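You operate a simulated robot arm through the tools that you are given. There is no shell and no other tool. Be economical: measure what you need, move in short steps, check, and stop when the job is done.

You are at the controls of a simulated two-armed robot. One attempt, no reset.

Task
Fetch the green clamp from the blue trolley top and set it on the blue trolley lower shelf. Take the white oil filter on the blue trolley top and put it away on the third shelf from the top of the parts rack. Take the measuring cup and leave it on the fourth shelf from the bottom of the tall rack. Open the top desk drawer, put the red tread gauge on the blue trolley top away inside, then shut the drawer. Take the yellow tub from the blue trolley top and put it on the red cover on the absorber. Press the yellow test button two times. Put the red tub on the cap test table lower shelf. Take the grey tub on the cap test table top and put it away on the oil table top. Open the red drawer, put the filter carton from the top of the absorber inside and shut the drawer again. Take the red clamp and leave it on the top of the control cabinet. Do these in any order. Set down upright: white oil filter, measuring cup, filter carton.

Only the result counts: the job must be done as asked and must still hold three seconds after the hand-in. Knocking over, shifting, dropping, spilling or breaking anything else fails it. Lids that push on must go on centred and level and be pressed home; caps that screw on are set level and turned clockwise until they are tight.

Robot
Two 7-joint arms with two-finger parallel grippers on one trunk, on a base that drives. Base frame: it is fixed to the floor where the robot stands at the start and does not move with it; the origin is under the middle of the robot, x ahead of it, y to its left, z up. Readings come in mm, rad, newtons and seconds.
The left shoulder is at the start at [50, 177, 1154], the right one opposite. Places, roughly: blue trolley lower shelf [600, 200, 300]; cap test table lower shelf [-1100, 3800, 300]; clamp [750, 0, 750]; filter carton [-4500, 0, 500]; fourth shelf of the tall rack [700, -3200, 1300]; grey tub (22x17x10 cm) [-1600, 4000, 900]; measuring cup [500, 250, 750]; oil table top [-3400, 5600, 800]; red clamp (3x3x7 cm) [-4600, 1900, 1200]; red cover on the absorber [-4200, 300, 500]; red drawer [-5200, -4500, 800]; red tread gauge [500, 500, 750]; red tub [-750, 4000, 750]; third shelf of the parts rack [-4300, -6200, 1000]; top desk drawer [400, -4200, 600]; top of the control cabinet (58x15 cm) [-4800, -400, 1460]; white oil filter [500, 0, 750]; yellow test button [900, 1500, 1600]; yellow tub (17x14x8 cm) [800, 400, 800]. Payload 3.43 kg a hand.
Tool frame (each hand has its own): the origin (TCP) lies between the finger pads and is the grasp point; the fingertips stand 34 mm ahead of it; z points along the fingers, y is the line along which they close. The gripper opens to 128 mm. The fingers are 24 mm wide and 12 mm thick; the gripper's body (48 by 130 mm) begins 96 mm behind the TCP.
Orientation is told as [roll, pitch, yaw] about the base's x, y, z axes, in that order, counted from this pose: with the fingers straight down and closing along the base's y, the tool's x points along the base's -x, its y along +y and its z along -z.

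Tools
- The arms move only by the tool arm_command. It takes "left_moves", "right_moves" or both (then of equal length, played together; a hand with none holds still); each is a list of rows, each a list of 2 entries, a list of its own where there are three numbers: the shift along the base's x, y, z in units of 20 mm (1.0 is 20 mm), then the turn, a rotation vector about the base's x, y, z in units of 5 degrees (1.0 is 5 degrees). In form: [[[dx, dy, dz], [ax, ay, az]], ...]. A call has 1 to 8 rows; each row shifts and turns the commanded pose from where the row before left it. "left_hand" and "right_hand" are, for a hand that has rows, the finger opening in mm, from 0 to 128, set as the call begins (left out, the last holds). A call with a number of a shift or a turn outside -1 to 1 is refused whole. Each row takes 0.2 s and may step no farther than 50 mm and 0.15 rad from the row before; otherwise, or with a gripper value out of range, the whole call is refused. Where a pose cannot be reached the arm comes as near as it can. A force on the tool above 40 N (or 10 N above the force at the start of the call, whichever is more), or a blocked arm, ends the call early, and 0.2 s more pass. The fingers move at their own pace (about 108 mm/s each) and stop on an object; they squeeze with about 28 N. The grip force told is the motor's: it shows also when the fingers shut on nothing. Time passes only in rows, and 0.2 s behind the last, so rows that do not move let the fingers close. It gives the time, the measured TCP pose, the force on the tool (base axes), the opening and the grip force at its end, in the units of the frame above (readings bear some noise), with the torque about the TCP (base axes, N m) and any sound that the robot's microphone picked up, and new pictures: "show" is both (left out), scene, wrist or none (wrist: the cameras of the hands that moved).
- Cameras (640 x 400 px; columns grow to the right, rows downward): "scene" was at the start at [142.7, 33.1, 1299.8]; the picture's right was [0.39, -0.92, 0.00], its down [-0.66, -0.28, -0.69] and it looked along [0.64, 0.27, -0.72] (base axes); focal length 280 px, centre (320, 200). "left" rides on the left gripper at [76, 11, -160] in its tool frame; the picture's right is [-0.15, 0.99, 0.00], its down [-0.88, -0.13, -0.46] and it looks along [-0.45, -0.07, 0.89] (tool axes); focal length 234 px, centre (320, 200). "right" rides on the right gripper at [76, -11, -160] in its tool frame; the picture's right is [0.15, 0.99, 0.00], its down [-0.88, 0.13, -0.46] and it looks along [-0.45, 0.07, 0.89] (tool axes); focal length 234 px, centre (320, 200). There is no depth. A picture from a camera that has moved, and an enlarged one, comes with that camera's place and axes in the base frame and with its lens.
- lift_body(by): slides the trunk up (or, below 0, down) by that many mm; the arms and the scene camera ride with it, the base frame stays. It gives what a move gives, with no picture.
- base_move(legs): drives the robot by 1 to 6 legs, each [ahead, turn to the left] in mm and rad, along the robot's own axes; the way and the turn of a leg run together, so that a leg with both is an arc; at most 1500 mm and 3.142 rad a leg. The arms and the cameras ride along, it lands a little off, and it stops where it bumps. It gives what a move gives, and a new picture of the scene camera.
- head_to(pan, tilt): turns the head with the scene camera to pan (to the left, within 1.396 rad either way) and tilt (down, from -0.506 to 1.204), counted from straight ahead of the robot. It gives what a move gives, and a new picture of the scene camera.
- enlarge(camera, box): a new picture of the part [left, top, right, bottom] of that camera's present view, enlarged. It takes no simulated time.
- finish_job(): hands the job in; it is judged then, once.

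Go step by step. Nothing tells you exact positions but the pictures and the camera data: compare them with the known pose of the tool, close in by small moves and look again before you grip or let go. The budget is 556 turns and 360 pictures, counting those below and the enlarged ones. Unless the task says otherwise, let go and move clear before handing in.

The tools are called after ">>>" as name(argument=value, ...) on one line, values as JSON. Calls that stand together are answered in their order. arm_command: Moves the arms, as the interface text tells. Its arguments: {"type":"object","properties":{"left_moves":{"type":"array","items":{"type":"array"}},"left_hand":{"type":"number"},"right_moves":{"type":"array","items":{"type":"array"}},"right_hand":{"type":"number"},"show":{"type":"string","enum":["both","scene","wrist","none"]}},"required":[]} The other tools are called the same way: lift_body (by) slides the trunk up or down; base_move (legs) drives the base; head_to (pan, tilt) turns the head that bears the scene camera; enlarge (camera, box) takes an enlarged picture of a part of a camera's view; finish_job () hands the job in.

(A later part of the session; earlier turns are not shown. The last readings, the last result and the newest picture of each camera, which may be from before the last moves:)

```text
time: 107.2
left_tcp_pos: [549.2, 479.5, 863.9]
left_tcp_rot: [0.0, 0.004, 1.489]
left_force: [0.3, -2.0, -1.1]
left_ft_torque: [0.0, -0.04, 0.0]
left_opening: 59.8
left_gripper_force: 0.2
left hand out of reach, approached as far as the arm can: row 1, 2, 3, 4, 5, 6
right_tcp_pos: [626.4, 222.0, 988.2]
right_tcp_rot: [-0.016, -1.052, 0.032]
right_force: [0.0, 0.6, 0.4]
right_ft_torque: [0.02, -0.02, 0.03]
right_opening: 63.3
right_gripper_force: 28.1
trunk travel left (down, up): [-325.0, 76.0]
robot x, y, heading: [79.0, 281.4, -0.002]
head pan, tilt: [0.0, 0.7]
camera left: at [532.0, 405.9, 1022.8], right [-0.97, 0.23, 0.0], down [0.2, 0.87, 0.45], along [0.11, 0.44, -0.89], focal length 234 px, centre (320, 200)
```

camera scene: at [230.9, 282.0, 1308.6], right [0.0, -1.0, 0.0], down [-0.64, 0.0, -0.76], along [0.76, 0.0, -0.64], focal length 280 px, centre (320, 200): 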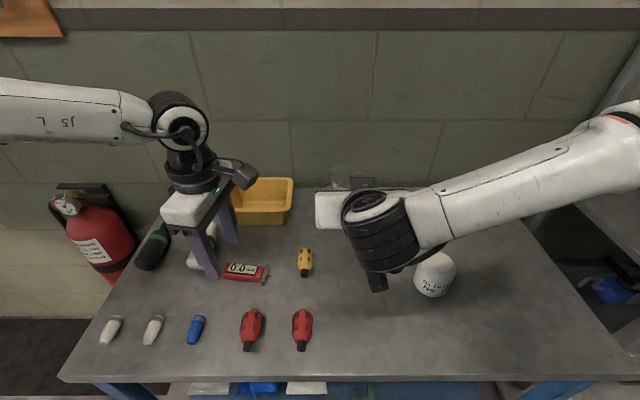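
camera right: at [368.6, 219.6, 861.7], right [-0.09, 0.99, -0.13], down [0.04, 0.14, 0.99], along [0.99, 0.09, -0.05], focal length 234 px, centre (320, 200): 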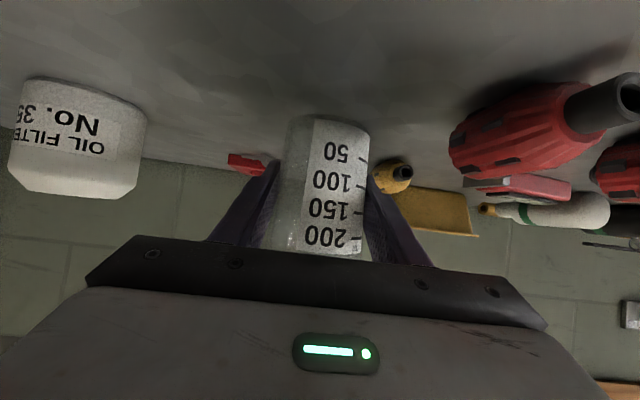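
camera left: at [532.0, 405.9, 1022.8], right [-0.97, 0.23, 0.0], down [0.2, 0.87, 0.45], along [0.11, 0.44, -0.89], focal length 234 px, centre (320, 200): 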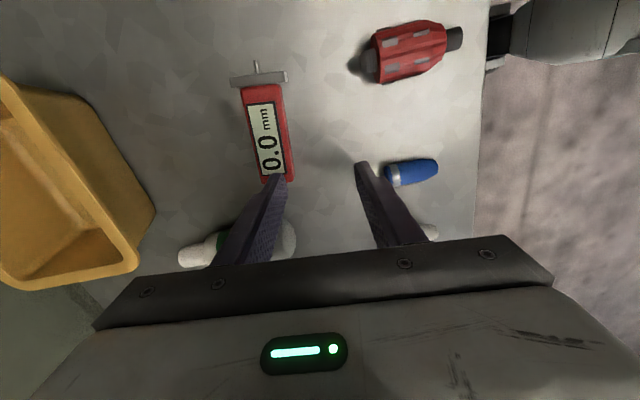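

The left hand hit a joint limit and drifted. I'll raise it, back the base off 90 mm and try with a longer reach, as worked for the right arm.

>>> arm_command(left_moves=[[[0, 0, 1], [0, 0, -1]], [[0, 0, 1], [0, 0, -1]], [[0, 0, 1], [0, 0, 0]], [[0, 0, 1], [0, 0, 0]]], show="none")

>>> base_move(legs=[[-90, 0]])

>>> arm_command(left_moves=[[[1, -0.3, 0], [0, 0, 0]], [[1, -0.3, 0], [0, 0, 0]], [[1, -0.3, 0], [0, 0, 0]], [[1, -0.3, 0], [0, 0, 0]], [[1, -0.3, 0], [0, 0, 0]], [[1, -0.3, 0], [0, 0, 0]]], show="none")

```text
time: 108.2
left_tcp_pos: [551.2, 480.1, 944.4]
left_tcp_rot: [0.001, 0.001, 1.314]
left_force: [0.4, 0.8, -0.3]
left_ft_torque: [0.01, 0.02, 0.02]
left_opening: 60.0
left_gripper_force: 0.1
right_tcp_pos: [628.2, 222.5, 989.1]
right_tcp_rot: [-0.016, -1.054, 0.032]
right_force: [0.1, -0.2, 0.7]
right_ft_torque: [-0.01, -0.02, 0.01]
right_opening: 63.3
right_gripper_force: 27.9
trunk travel left (down, up): [-325.0, 76.0]
robot x, y, heading: [74.1, 282.4, -0.011]
head pan, tilt: [0.0, 0.7]
```

```text
time: 109.3
left_tcp_pos: [462.4, 479.5, 944.7]
left_tcp_rot: [-0.002, 0.002, 1.313]
left_force: [0.1, 0.0, -0.4]
left_ft_torque: [-0.02, -0.01, 0.01]
left_opening: 59.9
left_gripper_force: 0.0
right_tcp_pos: [536.8, 222.6, 988.9]
right_tcp_rot: [-0.014, -1.053, 0.032]
right_force: [0.4, 0.6, -0.4]
right_ft_torque: [-0.01, 0.04, -0.01]
right_opening: 63.3
right_gripper_force: 27.3
trunk travel left (down, up): [-325.0, 76.0]
robot x, y, heading: [-15.6, 281.1, -0.012]
head pan, tilt: [0.0, 0.7]
camera scene: at [139.7, 282.2, 1308.9], right [-0.01, -1.0, 0.0], down [-0.64, 0.0, -0.77], along [0.77, 0.0, -0.64], focal length 280 px, centre (320, 200)
```

scene: 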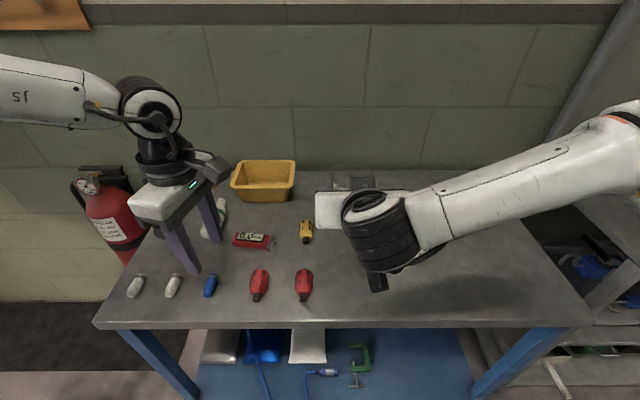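

```text
time: 110.7
left_tcp_pos: [522.3, 494.8, 961.3]
left_tcp_rot: [-0.001, 0.001, 1.312]
left_force: [0.8, -0.6, -0.3]
left_ft_torque: [-0.01, -0.01, 0.0]
left_opening: 60.0
left_gripper_force: 0.1
left hand out of reach, approached as far as the arm can: row 2, 3, 4, 5, 6
right_tcp_pos: [536.9, 221.9, 988.1]
right_tcp_rot: [-0.015, -1.054, 0.029]
right_force: [0.0, 0.1, -0.4]
right_ft_torque: [-0.02, -0.04, -0.03]
right_opening: 63.4
right_gripper_force: 27.6
trunk travel left (down, up): [-325.0, 76.0]
robot x, y, heading: [-10.7, 282.0, -0.008]
head pan, tilt: [0.0, 0.7]
```

>>> arm_command(left_moves=[[[-1, 0, 0], [0, 0, 0]], [[-1, 0, 0], [0, 0, 0]], [[-1, -0.5, 0], [0, 0, 0]], [[-1, -0.7, 0], [0, 0, 0]], [[-1, -0.7, 0], [0, 0, 0]], [[0, -0.7, 0], [0, 0, 0]]], show="none")

>>> base_move(legs=[[120, 0.01]])

>>> arm_command(left_moves=[[[0.7, 0, -0.4], [0, 0, 0]], [[0.7, 0, -0.4], [0, 0, 0]], [[0.7, 0, -0.4], [0, 0, 0]]], show="both")

```text
time: 112.1
left_tcp_pos: [421.6, 444.6, 960.2]
left_tcp_rot: [0.0, 0.002, 1.312]
left_force: [0.5, -0.7, 0.9]
left_ft_torque: [-0.01, 0.02, 0.01]
left_opening: 60.0
left_gripper_force: 0.0
right_tcp_pos: [537.7, 222.2, 988.3]
right_tcp_rot: [-0.015, -1.054, 0.033]
right_force: [0.3, 0.4, -0.1]
right_ft_torque: [0.01, -0.01, 0.0]
right_opening: 63.4
right_gripper_force: 27.9
trunk travel left (down, up): [-325.0, 76.0]
robot x, y, heading: [-15.2, 284.0, -0.001]
head pan, tilt: [0.0, 0.7]
```

```text
time: 113.3
left_tcp_pos: [538.1, 447.8, 959.7]
left_tcp_rot: [-0.001, 0.001, 1.322]
left_force: [0.2, -0.6, -0.7]
left_ft_torque: [0.0, 0.02, 0.0]
left_opening: 60.1
left_gripper_force: 0.1
right_tcp_pos: [656.3, 228.1, 989.1]
right_tcp_rot: [-0.017, -1.052, 0.043]
right_force: [0.1, -0.2, 0.4]
right_ft_torque: [0.03, -0.02, 0.01]
right_opening: 63.4
right_gripper_force: 28.3
trunk travel left (down, up): [-325.0, 76.0]
robot x, y, heading: [104.2, 284.4, 0.005]
head pan, tilt: [0.0, 0.7]
camera scene: at [259.2, 283.7, 1308.5], right [0.0, -1.0, 0.0], down [-0.64, 0.0, -0.76], along [0.76, 0.0, -0.64], focal length 280 px, centre (320, 200)
```

scene: 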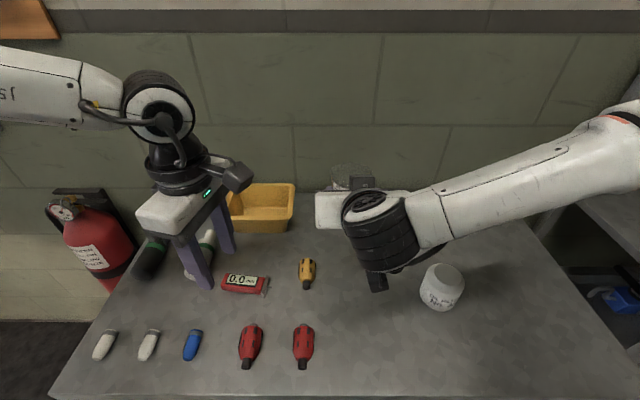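

```text
time: 114.1
left_tcp_pos: [579.8, 449.4, 936.6]
left_tcp_rot: [-0.003, 0.003, 1.323]
left_force: [0.6, 0.0, -0.6]
left_ft_torque: [-0.03, 0.0, -0.04]
left_opening: 60.2
left_gripper_force: 0.1
right_tcp_pos: [654.7, 227.8, 989.7]
right_tcp_rot: [-0.014, -1.052, 0.043]
right_force: [0.0, -0.3, -0.3]
right_ft_torque: [0.0, 0.01, -0.01]
right_opening: 63.5
right_gripper_force: 28.1
trunk travel left (down, up): [-325.0, 76.0]
robot x, y, heading: [106.1, 279.2, 0.004]
head pan, tilt: [0.0, 0.7]
camera scene: at [258.5, 283.8, 1308.7], right [0.0, -1.0, 0.0], down [-0.64, 0.0, -0.76], along [0.76, 0.0, -0.64], focal length 280 px, centre (320, 200)
camera left: at [550.6, 378.9, 1096.3], right [-0.92, 0.38, 0.0], down [0.34, 0.82, 0.45], along [0.18, 0.42, -0.89], focal length 234 px, centre (320, 200)
```

scene: 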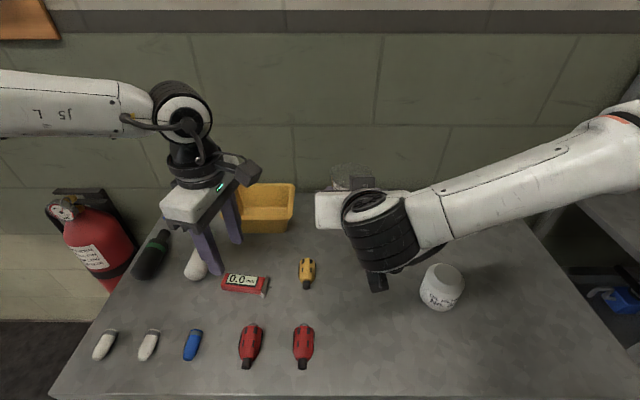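
left: 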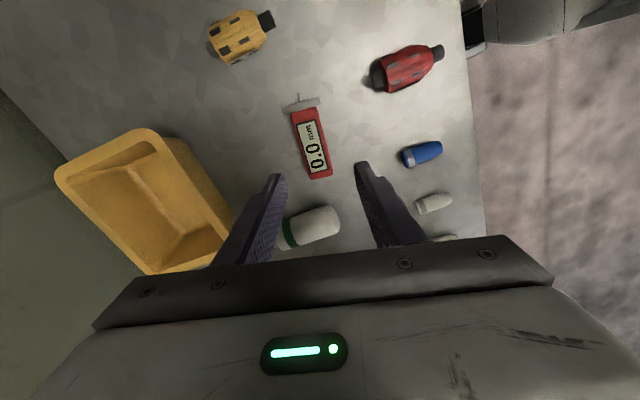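

>>> arm_command(left_moves=[[[0.23, -0.25, -0.7], [0, 0, 0.6]], [[0.22, -0.27, -0.7], [0, 0, 0.6]], [[0, 0, -0.8], [0, 0, 0.6]], [[0, 0, -0.8], [0, 0, 0]]], show="wrist")

```text
time: 115.1
left_tcp_pos: [568.5, 462.7, 889.1]
left_tcp_rot: [-0.001, 0.002, 1.48]
left_force: [-0.3, 0.7, -0.4]
left_ft_torque: [0.01, 0.01, -0.01]
left_opening: 60.0
left_gripper_force: 0.1
left hand out of reach, approached as far as the arm can: row 1, 2, 3, 4
right_tcp_pos: [655.4, 227.9, 988.9]
right_tcp_rot: [-0.017, -1.055, 0.042]
right_force: [0.6, -0.2, -0.4]
right_ft_torque: [-0.02, 0.01, -0.01]
right_opening: 63.3
right_gripper_force: 27.9
trunk travel left (down, up): [-325.0, 76.0]
robot x, y, heading: [104.4, 279.3, 0.006]
head pan, tilt: [0.0, 0.7]
camera left: at [550.8, 389.1, 1047.5], right [-0.97, 0.24, 0.0], down [0.21, 0.87, 0.45], along [0.11, 0.44, -0.89], focal length 234 px, centre (320, 200)
```

left: 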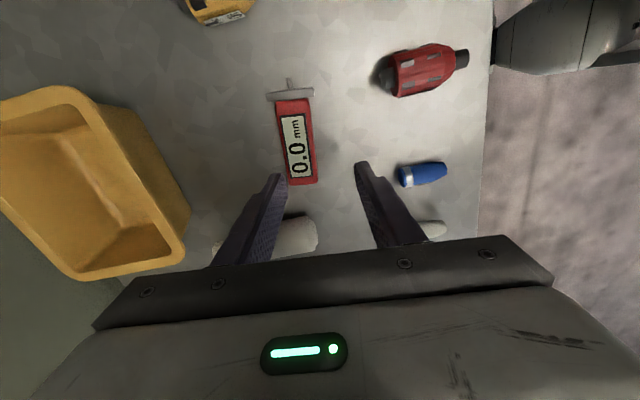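

The yaw limit is relative to the arm's direction, so turning the whole robot left by 0.35 rad should help. I'll raise the hand, back off a little and turn.

>>> arm_command(left_moves=[[[-0.5, 0, 1], [0, 0, -1]], [[-0.5, 0, 1], [0, 0, -1]], [[-0.5, 0, 1], [0, 0, -1]], [[-0.5, 0, 0.5], [0, 0, -1]], [[0, 0, 0], [0, 0, -1]], [[0, 0, 0], [0, 0, -1]]], show="none")

>>> base_move(legs=[[-60, 0], [0, 0.35]])

```text
time: 116.5
left_tcp_pos: [530.7, 461.8, 957.8]
left_tcp_rot: [0.001, 0.001, 0.955]
left_force: [-0.1, -0.7, -0.1]
left_ft_torque: [-0.02, -0.01, -0.01]
left_opening: 60.0
left_gripper_force: 0.0
right_tcp_pos: [656.4, 227.1, 988.4]
right_tcp_rot: [-0.017, -1.055, 0.044]
right_force: [-0.7, -0.1, -1.1]
right_ft_torque: [0.0, -0.04, -0.01]
right_opening: 63.3
right_gripper_force: 28.0
trunk travel left (down, up): [-325.0, 76.0]
robot x, y, heading: [103.1, 280.5, 0.008]
head pan, tilt: [0.0, 0.7]
```

```text
time: 118.5
left_tcp_pos: [382.8, 596.4, 958.1]
left_tcp_rot: [0.001, 0.002, 1.303]
left_force: [-0.6, -0.3, -0.3]
left_ft_torque: [-0.03, 0.0, 0.01]
left_opening: 60.0
left_gripper_force: 0.1
right_tcp_pos: [580.9, 419.4, 989.6]
right_tcp_rot: [-0.014, -1.055, 0.389]
right_force: [0.4, -0.1, -1.0]
right_ft_torque: [-0.03, 0.0, -0.01]
right_opening: 63.4
right_gripper_force: 27.6
trunk travel left (down, up): [-325.0, 76.0]
robot x, y, heading: [46.4, 281.0, 0.352]
head pan, tilt: [0.0, 0.7]
camera scene: at [188.1, 336.4, 1308.7], right [0.34, -0.94, 0.0], down [-0.6, -0.22, -0.77], along [0.72, 0.26, -0.64], focal length 280 px, centre (320, 200)
```

scene: 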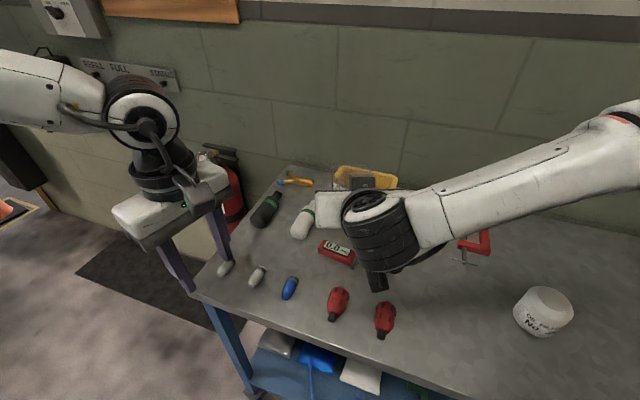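

The cup is now over the gauge, so I'll move the right hand away to the right and up.

>>> arm_command(right_moves=[[[-0.3, -1, 0.6], [0, 0, 0]], [[-0.3, -1, 0.6], [0, 0, 0]], [[-0.3, -1, 0.6], [0, 0, 0]], [[-0.3, -1, 0.6], [0, 0, 0]], [[-0.3, -1, 0.6], [0, 0, 0]], [[-0.3, -1, 0.6], [0, 0, 0]], [[-0.3, -1, 0], [0, 0, 0]], [[-0.3, -1, 0], [0, 0, 0]]], left_moves=[[[0, 0, 0], [0, 0, 0]], [[0, 0, 0], [0, 0, 0]], [[0, 0, 0], [0, 0, 0]], [[1, -0.8, 0], [0, 0, 0]], [[1, -0.8, 0], [0, 0, 0]], [[1, -0.8, 0], [0, 0, 0]], [[1, -0.8, 0], [0, 0, 0]], [[1, -0.8, 0], [0, 0, 0]]], show="none")

>>> arm_command(left_moves=[[[1, -0.8, 0], [0, 0, 0.4]], [[1, -0.8, 0], [0, 0, 0.4]], [[1, -0.8, 0], [0, 0, 0.4]], [[1, -0.8, 0], [0, 0, 0.4]], [[1, -0.5, 0], [0, 0, 0.4]]], show="both")

```text
time: 120.3
left_tcp_pos: [419.6, 567.5, 971.9]
left_tcp_rot: [-0.002, 0.001, 1.305]
left_force: [-0.4, -0.7, -0.2]
left_ft_torque: [0.0, 0.02, 0.01]
left_opening: 59.9
left_gripper_force: 0.1
left hand out of reach, approached as far as the arm can: row 5, 6, 7, 8
right_tcp_pos: [552.3, 272.5, 1065.5]
right_tcp_rot: [-0.017, -1.053, 0.389]
right_force: [0.0, -0.7, -0.2]
right_ft_torque: [0.02, -0.01, 0.02]
right_opening: 63.2
right_gripper_force: 27.8
right hand out of reach, approached as far as the arm can: row 7, 8
trunk travel left (down, up): [-325.0, 76.0]
robot x, y, heading: [44.9, 280.5, 0.349]
head pan, tilt: [0.0, 0.7]
```

```text
time: 121.5
left_tcp_pos: [424.5, 570.9, 986.2]
left_tcp_rot: [-0.003, 0.004, 1.481]
left_force: [-0.5, -0.8, -0.2]
left_ft_torque: [-0.02, -0.02, 0.0]
left_opening: 59.8
left_gripper_force: 0.1
left hand out of reach, approached as far as the arm can: row 1, 2, 3, 4, 5
right_tcp_pos: [553.1, 271.7, 1065.8]
right_tcp_rot: [-0.016, -1.052, 0.388]
right_force: [-0.1, 0.2, -0.5]
right_ft_torque: [-0.01, 0.01, -0.01]
right_opening: 63.6
right_gripper_force: 27.8
trunk travel left (down, up): [-325.0, 76.0]
robot x, y, heading: [41.2, 279.7, 0.352]
head pan, tilt: [0.0, 0.7]
camera scene: at [188.3, 336.1, 1308.7], right [0.34, -0.94, 0.0], down [-0.6, -0.22, -0.76], along [0.72, 0.26, -0.64], focal length 280 px, centre (320, 200)
camera left: at [406.8, 497.3, 1145.9], right [-0.97, 0.24, 0.0], down [0.21, 0.87, 0.45], along [0.11, 0.44, -0.89], focal length 234 px, centre (320, 200)
```

scene: 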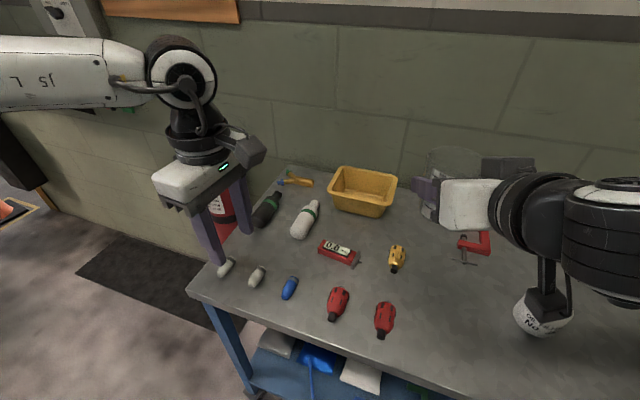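
left: 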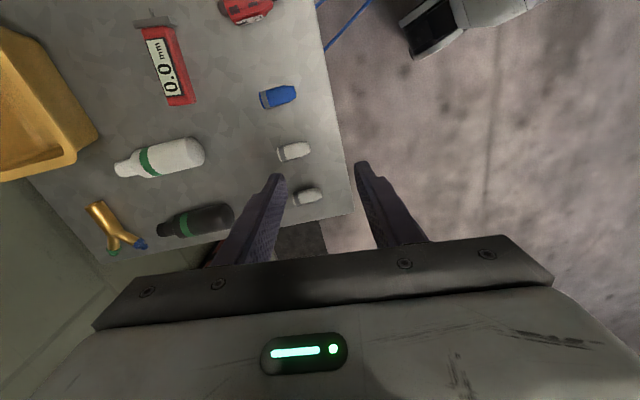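

The left arm seems stuck in an awkward elbow posture. As with the right arm, I'll first unwind the yaw, extend, then turn the hand.

>>> arm_command(left_moves=[[[0, 0, 0], [0, 0, -1]], [[0, 0, 0], [0, 0, -1]], [[0, 0, 0], [0, 0, -1]], [[0, 0, 0], [0, 0, -1]], [[0, 0, 0], [0, 0, -1]], [[0, 0, 0], [0, 0, -1]], [[0, 0, 0], [0, 0, -1]], [[0, 0, 0], [0, 0, -1]]], show="none")

>>> arm_command(left_moves=[[[0, -0.5, 0], [0, 0, -1]], [[0, -0.5, 0], [0, 0, -1]], [[0.3, -0.7, 0], [0, 0, -1]], [[1, -0.7, 0], [0, 0, -1]], [[1, -0.7, 0], [0, 0, -1]], [[1, -0.7, 0], [0, 0, 0]], [[1, -0.7, 0], [0, 0, 0]], [[1, -0.7, 0], [0, 0, 0]]], show="scene")

```text
time: 123.3
left_tcp_pos: [422.8, 571.6, 986.0]
left_tcp_rot: [0.002, 0.002, 0.779]
left_force: [-0.2, -0.3, -1.1]
left_ft_torque: [0.0, 0.03, 0.04]
left_opening: 60.2
left_gripper_force: 0.1
right_tcp_pos: [552.6, 273.3, 1064.6]
right_tcp_rot: [-0.016, -1.051, 0.388]
right_force: [0.3, 0.1, -0.9]
right_ft_torque: [-0.02, -0.01, -0.02]
right_opening: 63.4
right_gripper_force: 27.9
trunk travel left (down, up): [-325.0, 76.0]
robot x, y, heading: [44.5, 285.3, 0.352]
head pan, tilt: [0.0, 0.7]
```

```text
time: 125.2
left_tcp_pos: [414.8, 559.1, 995.0]
left_tcp_rot: [-0.002, 0.0, 0.343]
left_force: [-0.6, -0.6, -0.1]
left_ft_torque: [0.0, -0.01, 0.01]
left_opening: 59.8
left_gripper_force: 0.1
left hand out of reach, approached as far as the arm can: row 1, 2, 3, 4, 5, 6, 7, 8
right_tcp_pos: [552.2, 272.2, 1064.5]
right_tcp_rot: [-0.015, -1.054, 0.387]
right_force: [0.4, 0.2, -0.1]
right_ft_torque: [-0.02, -0.01, 0.04]
right_opening: 63.1
right_gripper_force: 27.8
trunk travel left (down, up): [-325.0, 76.0]
robot x, y, heading: [42.7, 285.2, 0.35]
head pan, tilt: [0.0, 0.7]
camera scene: at [188.3, 336.1, 1308.7], right [0.34, -0.94, 0.0], down [-0.6, -0.22, -0.76], along [0.72, 0.26, -0.64], focal length 280 px, centre (320, 200)
```

scene: 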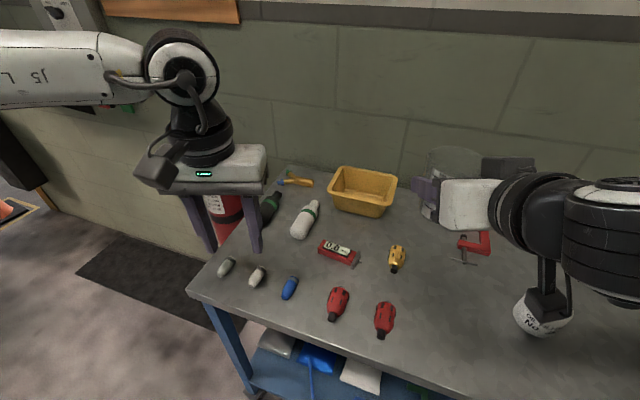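

I'll try to change the left arm's elbow posture by tilting the hand forward 60° while extending and then see how far it reaches.

>>> base_move(legs=[[0, -0.35], [-120, 0]])

>>> arm_command(left_moves=[[[0, 0, 0], [0, -1, -0.5]], [[0, 0, 0], [0, -1, 0]], [[0, 0, 0], [0, -1, 0]], [[0, 0, 0], [0, -1, 0]], [[0, 0, 0], [0, -1, 0]], [[0, 0, 0], [0, -1, 0]], [[0, 0, 0], [0, -1, 0]], [[0, 0, 0], [0, -1, 0]]], show="none")

>>> arm_command(left_moves=[[[0, -0.5, -0.5], [0, -1, 0]], [[0, -0.5, -0.5], [0, -1, 0]], [[0, -0.5, -0.5], [0, -1, 0]], [[0.5, -0.5, -0.5], [0, -1, 0]], [[1, -0.5, -0.5], [0, 0, 0]], [[1, -0.5, 0], [0, 0, 0]], [[1, -0.5, 0], [0, 0, 0]], [[1, -0.5, 0], [0, 0, 0]]], show="scene")

```text
time: 127.5
left_tcp_pos: [363.8, 414.5, 994.7]
left_tcp_rot: [-0.003, 0.0, -0.005]
left_force: [0.1, 0.0, 0.1]
left_ft_torque: [0.03, -0.04, 0.01]
left_opening: 60.2
left_gripper_force: 0.1
right_tcp_pos: [394.5, 98.3, 1066.6]
right_tcp_rot: [-0.016, -1.053, 0.04]
right_force: [0.0, 0.3, -0.8]
right_ft_torque: [0.0, -0.01, 0.01]
right_opening: 63.2
right_gripper_force: 28.0
trunk travel left (down, up): [-325.0, 76.0]
robot x, y, heading: [-75.6, 279.1, 0.004]
head pan, tilt: [0.0, 0.7]
camera scene: at [73.3, 283.0, 1308.9], right [0.0, -1.0, 0.0], down [-0.64, 0.0, -0.77], along [0.77, 0.0, -0.64], focal length 280 px, centre (320, 200)
```

scene: 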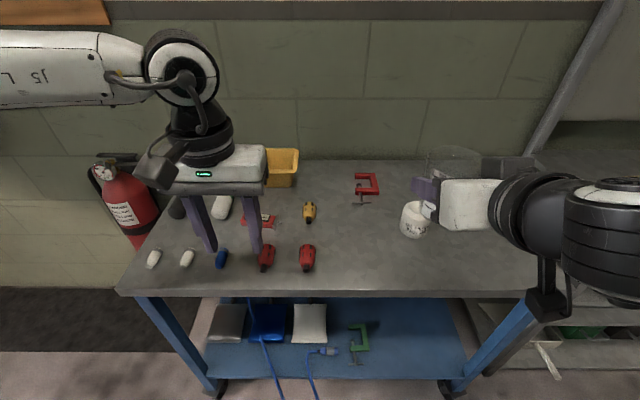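

```text
time: 129.3
left_tcp_pos: [363.8, 414.9, 995.5]
left_tcp_rot: [0.036, -0.697, -0.063]
left_force: [0.3, 0.4, 0.5]
left_ft_torque: [0.01, 0.0, -0.01]
left_opening: 60.1
left_gripper_force: 0.0
right_tcp_pos: [395.0, 98.6, 1066.1]
right_tcp_rot: [-0.015, -1.051, 0.042]
right_force: [-0.3, -0.3, -0.8]
right_ft_torque: [0.03, -0.03, 0.01]
right_opening: 63.1
right_gripper_force: 28.1
trunk travel left (down, up): [-325.0, 76.0]
robot x, y, heading: [-79.7, 283.5, 0.004]
head pan, tilt: [0.0, 0.7]
```

```text
time: 131.1
left_tcp_pos: [461.3, 416.2, 989.9]
left_tcp_rot: [0.079, -1.044, -0.094]
left_force: [-0.2, 0.3, 0.2]
left_ft_torque: [0.0, -0.01, 0.01]
left_opening: 60.2
left_gripper_force: 0.0
left hand out of reach, approached as far as the arm can: row 2, 3, 4, 5, 6, 7, 8
right_tcp_pos: [394.0, 98.1, 1065.1]
right_tcp_rot: [-0.015, -1.053, 0.038]
right_force: [0.1, 0.3, -0.2]
right_ft_torque: [0.02, -0.01, 0.0]
right_opening: 63.2
right_gripper_force: 28.0
trunk travel left (down, up): [-325.0, 76.0]
robot x, y, heading: [-81.7, 282.4, 0.007]
head pan, tilt: [0.0, 0.7]
camera scene: at [74.2, 283.0, 1308.7], right [0.0, -1.0, 0.0], down [-0.64, 0.0, -0.76], along [0.76, 0.0, -0.64], focal length 280 px, centre (320, 200)
```

scene: 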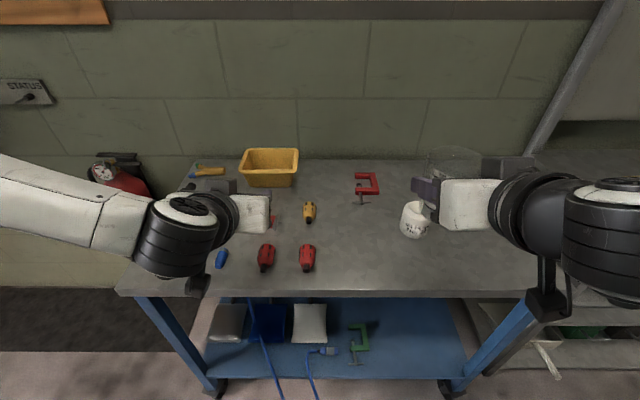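

The left arm can't come far inward in this posture, so I'll stand further right, putting the gauge more to the robot's left, and turn the hand back to vertical with 90° yaw.

>>> base_move(legs=[[-300, 0], [200, -0.5], [200, 0.5], [95, 0]])

>>> arm_command(left_moves=[[[-0.26, 0.38, -0.16], [-0.555, 0.601, 0.96]], [[-0.26, 0.38, -0.16], [-0.555, 0.601, 0.96]], [[-0.26, 0.38, -0.16], [-0.555, 0.601, 0.96]], [[-0.26, 0.38, -0.16], [-0.555, 0.601, 0.96]], [[-0.26, 0.38, -0.16], [-0.555, 0.601, 0.96]], [[-0.26, 0.38, -0.16], [-0.555, 0.601, 0.96]], [[-0.26, 0.38, -0.16], [-0.555, 0.601, 0.96]], [[-0.26, 0.38, -0.16], [-0.555, 0.601, 0.96]]], show="none")

>>> arm_command(left_moves=[[[-0.26, 0.38, -0.16], [-0.555, 0.601, 0.96]], [[-0.26, 0.38, -0.16], [-0.555, 0.601, 0.96]], [[-0.26, 0.38, -0.16], [-0.555, 0.601, 0.96]], [[-0.26, 0.38, -0.16], [-0.555, 0.601, 0.96]], [[-0.26, 0.38, -0.16], [-0.555, 0.601, 0.96]], [[-0.26, 0.38, -0.16], [-0.555, 0.601, 0.96]], [[-0.26, 0.38, -0.16], [-0.555, 0.601, 0.96]], [[-0.26, 0.38, -0.16], [-0.555, 0.601, 0.96]]], show="both")

```text
time: 136.7
left_tcp_pos: [644.3, 314.9, 990.0]
left_tcp_rot: [0.078, -1.042, -0.102]
left_force: [0.6, 1.1, 0.1]
left_ft_torque: [-0.02, -0.02, 0.02]
left_opening: 60.1
left_gripper_force: 0.2
right_tcp_pos: [576.9, -1.7, 1064.6]
right_tcp_rot: [-0.018, -1.052, 0.034]
right_force: [-0.5, 0.3, -0.6]
right_ft_torque: [0.01, -0.03, -0.02]
right_opening: 63.0
right_gripper_force: 27.9
trunk travel left (down, up): [-325.0, 76.0]
robot x, y, heading: [102.7, 186.9, -0.005]
head pan, tilt: [0.0, 0.7]
camera scene: at [257.5, 183.9, 1308.5], right [0.0, -1.0, 0.0], down [-0.65, 0.0, -0.76], along [0.76, 0.0, -0.65], focal length 280 px, centre (320, 200)
```

scene: 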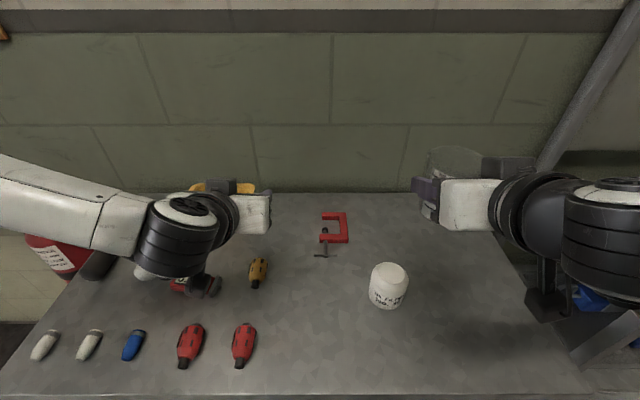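

```text
time: 138.5
left_tcp_pos: [602.0, 377.8, 963.9]
left_tcp_rot: [-0.222, -0.521, 0.81]
left_force: [-0.2, -0.2, -0.2]
left_ft_torque: [0.02, 0.0, 0.0]
left_opening: 60.1
left_gripper_force: 0.1
right_tcp_pos: [576.2, -2.0, 1066.2]
right_tcp_rot: [-0.015, -1.053, 0.035]
right_force: [0.0, 0.5, -0.2]
right_ft_torque: [-0.02, -0.05, 0.0]
right_opening: 63.2
right_gripper_force: 27.9
trunk travel left (down, up): [-325.0, 76.0]
robot x, y, heading: [107.3, 183.8, -0.003]
head pan, tilt: [0.0, 0.7]
```

```text
time: 140.3
left_tcp_pos: [561.4, 435.6, 939.1]
left_tcp_rot: [-0.012, 0.001, 1.441]
left_force: [0.0, 0.1, 0.3]
left_ft_torque: [-0.04, 0.02, -0.01]
left_opening: 59.9
left_gripper_force: 0.0
right_tcp_pos: [576.3, -2.2, 1064.7]
right_tcp_rot: [-0.016, -1.053, 0.034]
right_force: [0.0, 0.6, 0.2]
right_ft_torque: [-0.03, 0.01, 0.02]
right_opening: 63.2
right_gripper_force: 28.4
trunk travel left (down, up): [-325.0, 76.0]
robot x, y, heading: [99.1, 186.6, -0.002]
head pan, tilt: [0.0, 0.7]
camera scene: at [256.6, 184.2, 1308.7], right [0.0, -1.0, 0.0], down [-0.64, 0.0, -0.76], along [0.76, 0.0, -0.64], focal length 280 px, centre (320, 200)
camera left: at [538.0, 362.5, 1098.4], right [-0.96, 0.27, -0.01], down [0.24, 0.86, 0.46], along [0.14, 0.43, -0.89], focal length 234 px, centre (320, 200)
```

scene: 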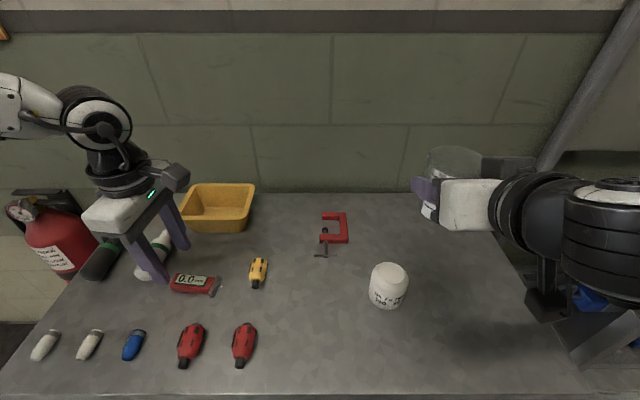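
left: 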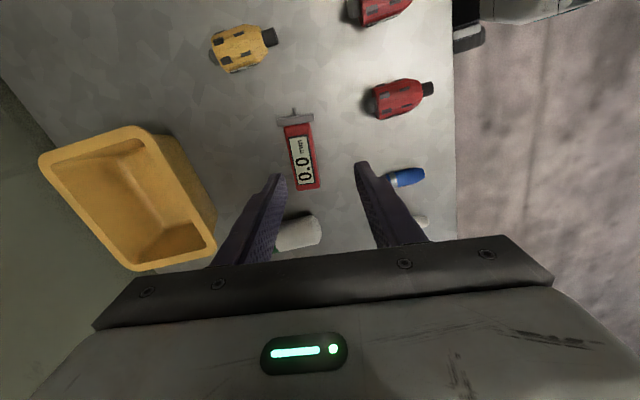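

The posture is better now. I'll move over the gauge and descend.

>>> arm_command(left_moves=[[[0.7, 0.05, -0.7], [0, 0, 0.5]], [[0.65, 0.05, -0.8], [0, 0, 0.1]], [[0, 0, -1], [0, 0, 0]], [[0, 0, -1], [0, 0, 0]], [[0, 0, -1], [0, 0, 0]], [[0, 0, -0.5], [0, 0, 0]]], show="wrist")

```text
time: 141.7
left_tcp_pos: [585.5, 437.7, 839.5]
left_tcp_rot: [-0.016, 0.002, 1.492]
left_force: [-0.3, 0.3, 0.6]
left_ft_torque: [0.01, 0.0, 0.01]
left_opening: 60.0
left_gripper_force: 0.0
right_tcp_pos: [577.0, -2.1, 1065.2]
right_tcp_rot: [-0.015, -1.052, 0.034]
right_force: [0.4, -0.2, -0.2]
right_ft_torque: [0.01, 0.0, 0.0]
right_opening: 63.4
right_gripper_force: 27.8
trunk travel left (down, up): [-325.0, 76.0]
robot x, y, heading: [103.1, 181.9, -0.004]
head pan, tilt: [0.0, 0.7]
camera left: at [567.4, 364.2, 998.2], right [-0.97, 0.22, -0.01], down [0.19, 0.87, 0.46], along [0.11, 0.44, -0.89], focal length 234 px, centre (320, 200)
```

left: 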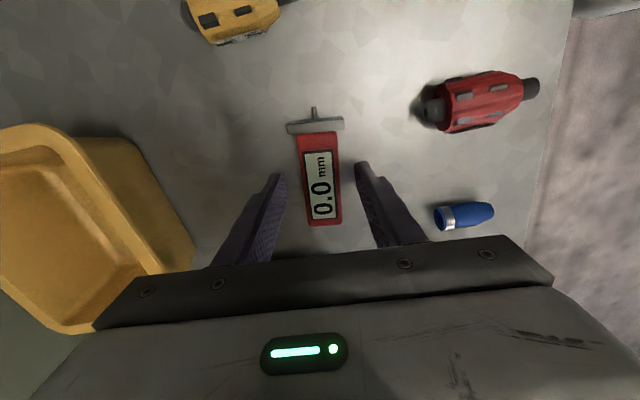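

>>> arm_command(left_moves=[[[0, 0, -0.15], [0, 0, 0]], [[0, 0, 0], [0, 0, 0]], [[0, 0, 0], [0, 0, 0]], [[0, 0, 0], [0, 0, 0]]], left_hand=5, show="none")

>>> arm_command(left_moves=[[[0, 0, 0.4], [0, 0, 0]], [[0, 0, 0.6], [0, 0, 0]], [[0, 0, 1], [0, 0, 0]], [[0, 0, 1], [0, 0, 0]], [[0, 0, 1], [0, 0, 0]], [[0, 0, 1], [0, 0, 0]]], show="wrist")

```text
time: 142.7
left_tcp_pos: [586.8, 438.3, 837.6]
left_tcp_rot: [-0.017, 0.002, 1.495]
left_force: [-1.9, 3.0, 14.8]
left_ft_torque: [0.01, 0.31, -0.07]
left_opening: 31.3
left_gripper_force: 28.9
right_tcp_pos: [576.9, -2.7, 1066.7]
right_tcp_rot: [-0.015, -1.055, 0.034]
right_force: [-0.4, 1.4, -0.9]
right_ft_torque: [0.0, 0.04, 0.0]
right_opening: 63.5
right_gripper_force: 27.6
trunk travel left (down, up): [-325.0, 76.0]
robot x, y, heading: [101.2, 182.3, -0.005]
head pan, tilt: [0.0, 0.7]
```

```text
time: 144.1
left_tcp_pos: [586.4, 436.5, 936.3]
left_tcp_rot: [-0.013, 0.0, 1.493]
left_force: [-0.2, 0.7, 0.6]
left_ft_torque: [0.04, 0.01, -0.03]
left_opening: 31.0
left_gripper_force: 27.6
right_tcp_pos: [576.5, -3.1, 1064.8]
right_tcp_rot: [-0.018, -1.053, 0.034]
right_force: [0.0, 0.5, 0.5]
right_ft_torque: [0.03, 0.04, 0.01]
right_opening: 63.3
right_gripper_force: 27.9
trunk travel left (down, up): [-325.0, 76.0]
robot x, y, heading: [100.8, 182.3, -0.003]
head pan, tilt: [0.0, 0.7]
camera left: at [567.7, 363.7, 1094.8], right [-0.97, 0.22, -0.01], down [0.19, 0.87, 0.46], along [0.11, 0.44, -0.89], focal length 234 px, centre (320, 200)
```

left: 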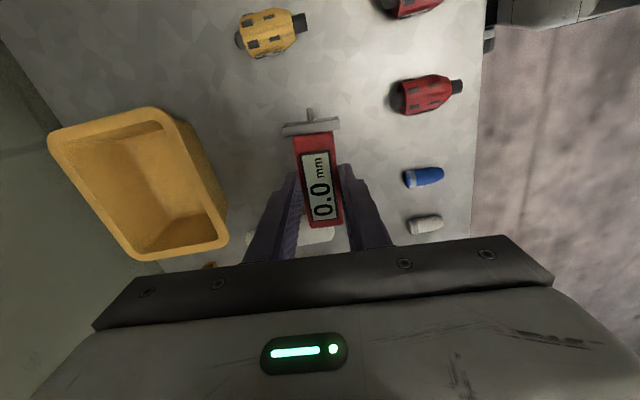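

Both the cup and gauge are held. I'll back away, turn right and look along the aisle toward the tall rack.

>>> base_move(legs=[[-600, 0], [0, -1.57]])

>>> head_to(pan=0.25, tilt=0.2)

```text
time: 151.3
left_tcp_pos: [-248.2, -297.8, 935.6]
left_tcp_rot: [-0.013, 0.002, -0.081]
left_force: [0.0, -0.3, 0.6]
left_ft_torque: [0.0, 0.0, -0.01]
left_opening: 30.8
left_gripper_force: 28.0
right_tcp_pos: [-688.8, -285.4, 1064.8]
right_tcp_rot: [-0.017, -1.052, -1.541]
right_force: [0.7, 0.8, -0.5]
right_ft_torque: [0.01, 0.0, -0.02]
right_opening: 63.3
right_gripper_force: 28.5
trunk travel left (down, up): [-325.0, 76.0]
robot x, y, heading: [-505.1, 184.3, -1.578]
head pan, tilt: [0.0, 0.7]
camera scene: at [-504.2, 33.9, 1308.7], right [-1.0, 0.01, 0.0], down [0.0, 0.64, -0.76], along [-0.01, -0.76, -0.64], focal length 280 px, centre (320, 200)
```

scene: 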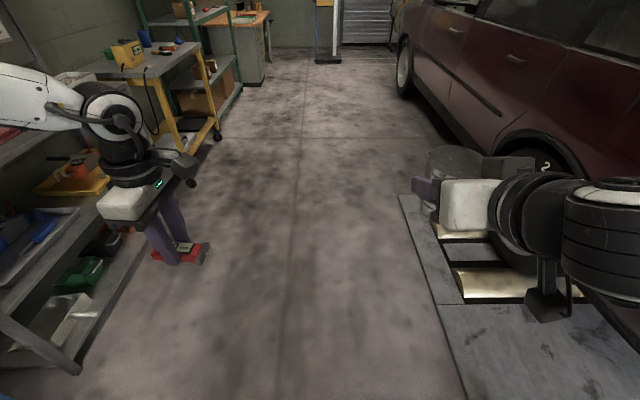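

```text
time: 152.2
left_tcp_pos: [-249.2, -297.1, 936.7]
left_tcp_rot: [-0.013, 0.002, -0.08]
left_force: [0.2, -0.1, -0.5]
left_ft_torque: [-0.01, 0.02, 0.03]
left_opening: 31.1
left_gripper_force: 28.5
right_tcp_pos: [-688.8, -285.0, 1065.9]
right_tcp_rot: [-0.016, -1.054, -1.538]
right_force: [-0.5, 0.3, 0.0]
right_ft_torque: [-0.03, -0.04, 0.01]
right_opening: 63.2
right_gripper_force: 27.8
trunk travel left (down, up): [-325.0, 76.0]
robot x, y, heading: [-502.5, 186.4, -1.579]
head pan, tilt: [0.25, 0.201]
camera scene: at [-481.1, 28.4, 1354.0], right [-0.97, -0.24, 0.0], down [-0.05, 0.19, -0.98], along [0.24, -0.95, -0.2], focal length 280 px, centre (320, 200)
```

scene: 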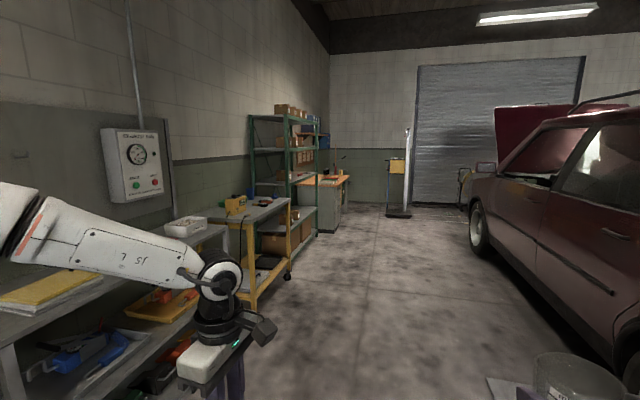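

The aisle is clear between the car lift and the yellow cart. I'll drive down to the green tall rack and turn to face it.

>>> base_move(legs=[[1500, 0.01], [1500, 0], [370, 0], [0, 1.57]])

>>> head_to(pan=0, tilt=0.25)

```text
time: 172.7
left_tcp_pos: [-10.4, -2952.2, 934.3]
left_tcp_rot: [-0.013, 0.002, 1.53]
left_force: [-1.0, -0.6, -0.6]
left_ft_torque: [-0.01, 0.01, 0.0]
left_opening: 31.3
left_gripper_force: 27.8
right_tcp_pos: [-4.5, -3392.1, 1064.7]
right_tcp_rot: [-0.016, -1.052, 0.072]
right_force: [0.1, 0.3, -0.5]
right_ft_torque: [-0.02, 0.03, 0.01]
right_opening: 63.1
right_gripper_force: 28.1
trunk travel left (down, up): [-325.0, 76.0]
robot x, y, heading: [-483.3, -3225.7, 0.036]
head pan, tilt: [0.25, 0.201]
camera scene: at [-326.5, -3194.2, 1354.1], right [0.28, -0.96, 0.0], down [-0.19, -0.06, -0.98], along [0.94, 0.27, -0.2], focal length 280 px, centre (320, 200)
```

scene: 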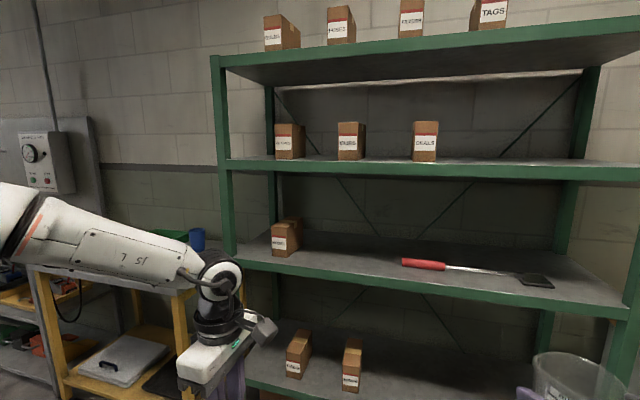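

```text
time: 173.5
left_tcp_pos: [-10.3, -2953.9, 936.5]
left_tcp_rot: [-0.014, 0.001, 1.531]
left_force: [0.1, 0.5, 0.0]
left_ft_torque: [0.0, -0.03, 0.0]
left_opening: 30.8
left_gripper_force: 28.1
right_tcp_pos: [-4.0, -3392.5, 1064.6]
right_tcp_rot: [-0.017, -1.052, 0.071]
right_force: [-0.5, -0.7, -0.8]
right_ft_torque: [0.0, 0.01, -0.02]
right_opening: 63.2
right_gripper_force: 27.9
trunk travel left (down, up): [-325.0, 76.0]
robot x, y, heading: [-487.8, -3224.1, 0.039]
head pan, tilt: [0.0, 0.25]
camera scene: at [-322.6, -3217.1, 1349.5], right [0.04, -1.0, 0.0], down [-0.25, -0.01, -0.97], along [0.97, 0.03, -0.25], focal length 280 px, centre (320, 200)
```

scene: 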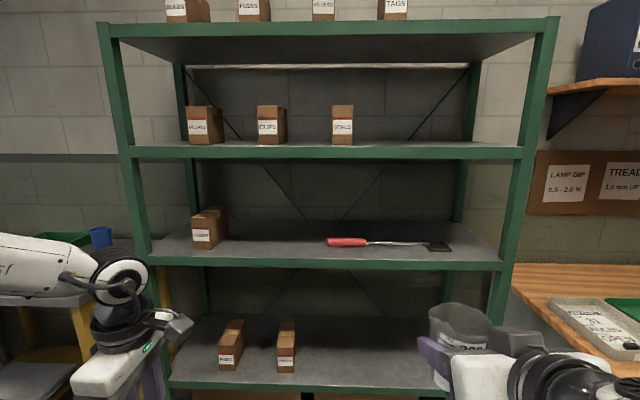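

The tall rack's shelves are at roughly z 1570, 1300, 1000 and 575, with a bottom one below. I'll raise the trunk and right arm, and pull the left hand in.

>>> lift_body(by=76)

>>> arm_command(right_moves=[[[0, 0, 1], [0, 0, 0]], [[0, 0, 1], [0, 0, 0]], [[0, 0, 1], [0, 0, 0]], [[0, 0, 1], [0, 0, 0]], [[0, 0, 1], [0, 0, 0]], [[0, 0, 1], [0, 0, 0]], [[0, 0, 1], [0, 0, 0]], [[0, 0, 1], [0, 0, 0]]], left_moves=[[[-1, 0, 0], [0, 0, 0]], [[-1, 0, 0], [0, 0, 0]], [[-1, 0, 0], [0, 0, 0]], [[-1, 0, 0], [0, 0, 0]], [[-1, 0, 0], [0, 0, 0]], [[-1, 0, 0], [0, 0, 0]], [[-1, 0, 0], [0, 0, 0]], [[-1, 0, 0], [0, 0, 0]]], show="none")

>>> arm_command(right_moves=[[[0.5, -0.3, 1], [0, 0, 0]], [[0.5, -0.3, 1], [0, 0, 0]], [[0.5, -0.3, 1], [0, 0, 0]], [[0.5, -0.3, 0.5], [0, 0, 0]], [[0.5, -0.3, 0], [0, 0, 0]], [[0.5, -0.3, 0], [0, 0, 0]]], show="both")

```text
time: 174.6
left_tcp_pos: [-9.6, -2952.6, 1011.1]
left_tcp_rot: [-0.013, 0.001, 1.529]
left_force: [0.5, -0.2, -0.8]
left_ft_torque: [0.01, 0.01, -0.01]
left_opening: 31.4
left_gripper_force: 27.8
right_tcp_pos: [-3.5, -3393.2, 1140.8]
right_tcp_rot: [-0.016, -1.051, 0.072]
right_force: [0.3, 0.2, 0.1]
right_ft_torque: [0.02, 0.02, 0.03]
right_opening: 63.1
right_gripper_force: 28.3
trunk travel left (down, up): [-401.0, 0.0]
robot x, y, heading: [-486.7, -3224.8, 0.035]
head pan, tilt: [0.0, 0.25]
```

```text
time: 176.4
left_tcp_pos: [-172.0, -2951.3, 1013.5]
left_tcp_rot: [-0.016, 0.001, 1.528]
left_force: [-0.9, 0.4, -0.2]
left_ft_torque: [-0.02, 0.02, 0.04]
left_opening: 30.8
left_gripper_force: 27.6
right_tcp_pos: [-4.4, -3391.5, 1301.4]
right_tcp_rot: [-0.016, -1.052, 0.072]
right_force: [0.8, 0.2, -0.5]
right_ft_torque: [0.0, 0.02, 0.01]
right_opening: 63.0
right_gripper_force: 27.7
trunk travel left (down, up): [-401.0, 0.0]
robot x, y, heading: [-486.3, -3219.9, 0.036]
head pan, tilt: [0.0, 0.25]
```

```text
time: 177.8
left_tcp_pos: [-171.2, -2951.9, 1012.8]
left_tcp_rot: [-0.013, 0.002, 1.528]
left_force: [-1.0, -1.0, -0.6]
left_ft_torque: [0.0, 0.0, -0.06]
left_opening: 30.9
left_gripper_force: 28.3
right_tcp_pos: [57.1, -3428.1, 1372.1]
right_tcp_rot: [-0.016, -1.052, 0.071]
right_force: [0.1, 0.0, -0.3]
right_ft_torque: [-0.04, -0.05, 0.03]
right_opening: 63.0
right_gripper_force: 27.7
trunk travel left (down, up): [-401.0, 0.0]
robot x, y, heading: [-483.1, -3225.2, 0.035]
head pan, tilt: [0.0, 0.25]
camera scene: at [-322.4, -3217.3, 1425.5], right [0.03, -1.0, 0.0], down [-0.25, -0.01, -0.97], along [0.97, 0.03, -0.25], focal length 280 px, centre (320, 200)
camera right: at [-118.8, -3448.6, 1384.4], right [-0.13, 0.98, -0.14], down [0.03, 0.14, 0.99], along [0.99, 0.12, -0.05], focal length 234 px, centre (320, 200)
```

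scene: 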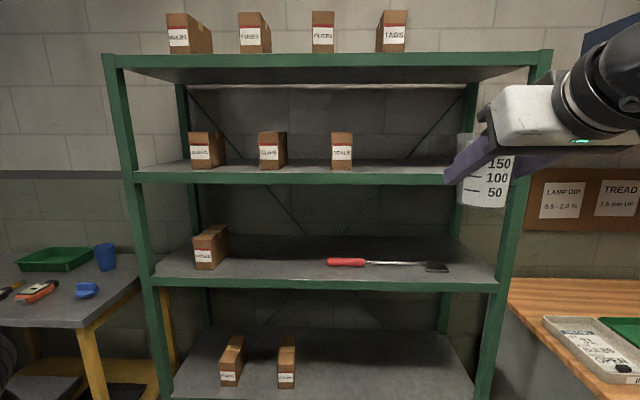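
right: 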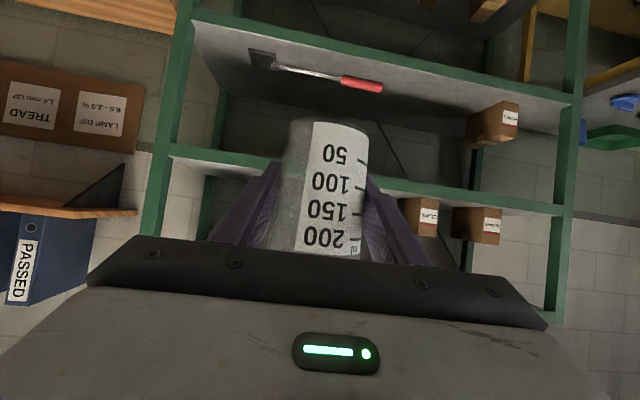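

>>> head_to(pan=-0.1, tilt=0.75)

```text
time: 178.7
left_tcp_pos: [-171.5, -2951.2, 1013.0]
left_tcp_rot: [-0.014, 0.003, 1.528]
left_force: [-0.1, 0.0, -0.7]
left_ft_torque: [-0.02, 0.01, 0.03]
left_opening: 30.9
left_gripper_force: 28.4
right_tcp_pos: [58.1, -3428.1, 1372.1]
right_tcp_rot: [-0.014, -1.053, 0.072]
right_force: [0.6, -0.2, -1.1]
right_ft_torque: [-0.02, 0.01, -0.01]
right_opening: 63.3
right_gripper_force: 28.4
trunk travel left (down, up): [-401.0, 0.0]
robot x, y, heading: [-483.7, -3221.0, 0.034]
head pan, tilt: [-0.099, 0.75]
camera scene: at [-333.2, -3225.7, 1380.5], right [-0.06, -1.0, 0.0], down [-0.68, 0.04, -0.73], along [0.73, -0.05, -0.68], focal length 280 px, centre (320, 200)
```

scene: 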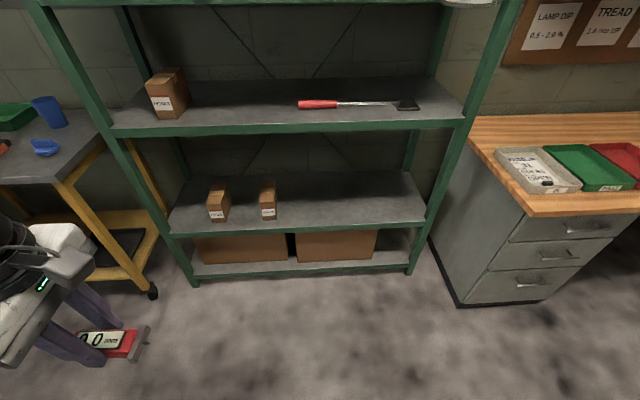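

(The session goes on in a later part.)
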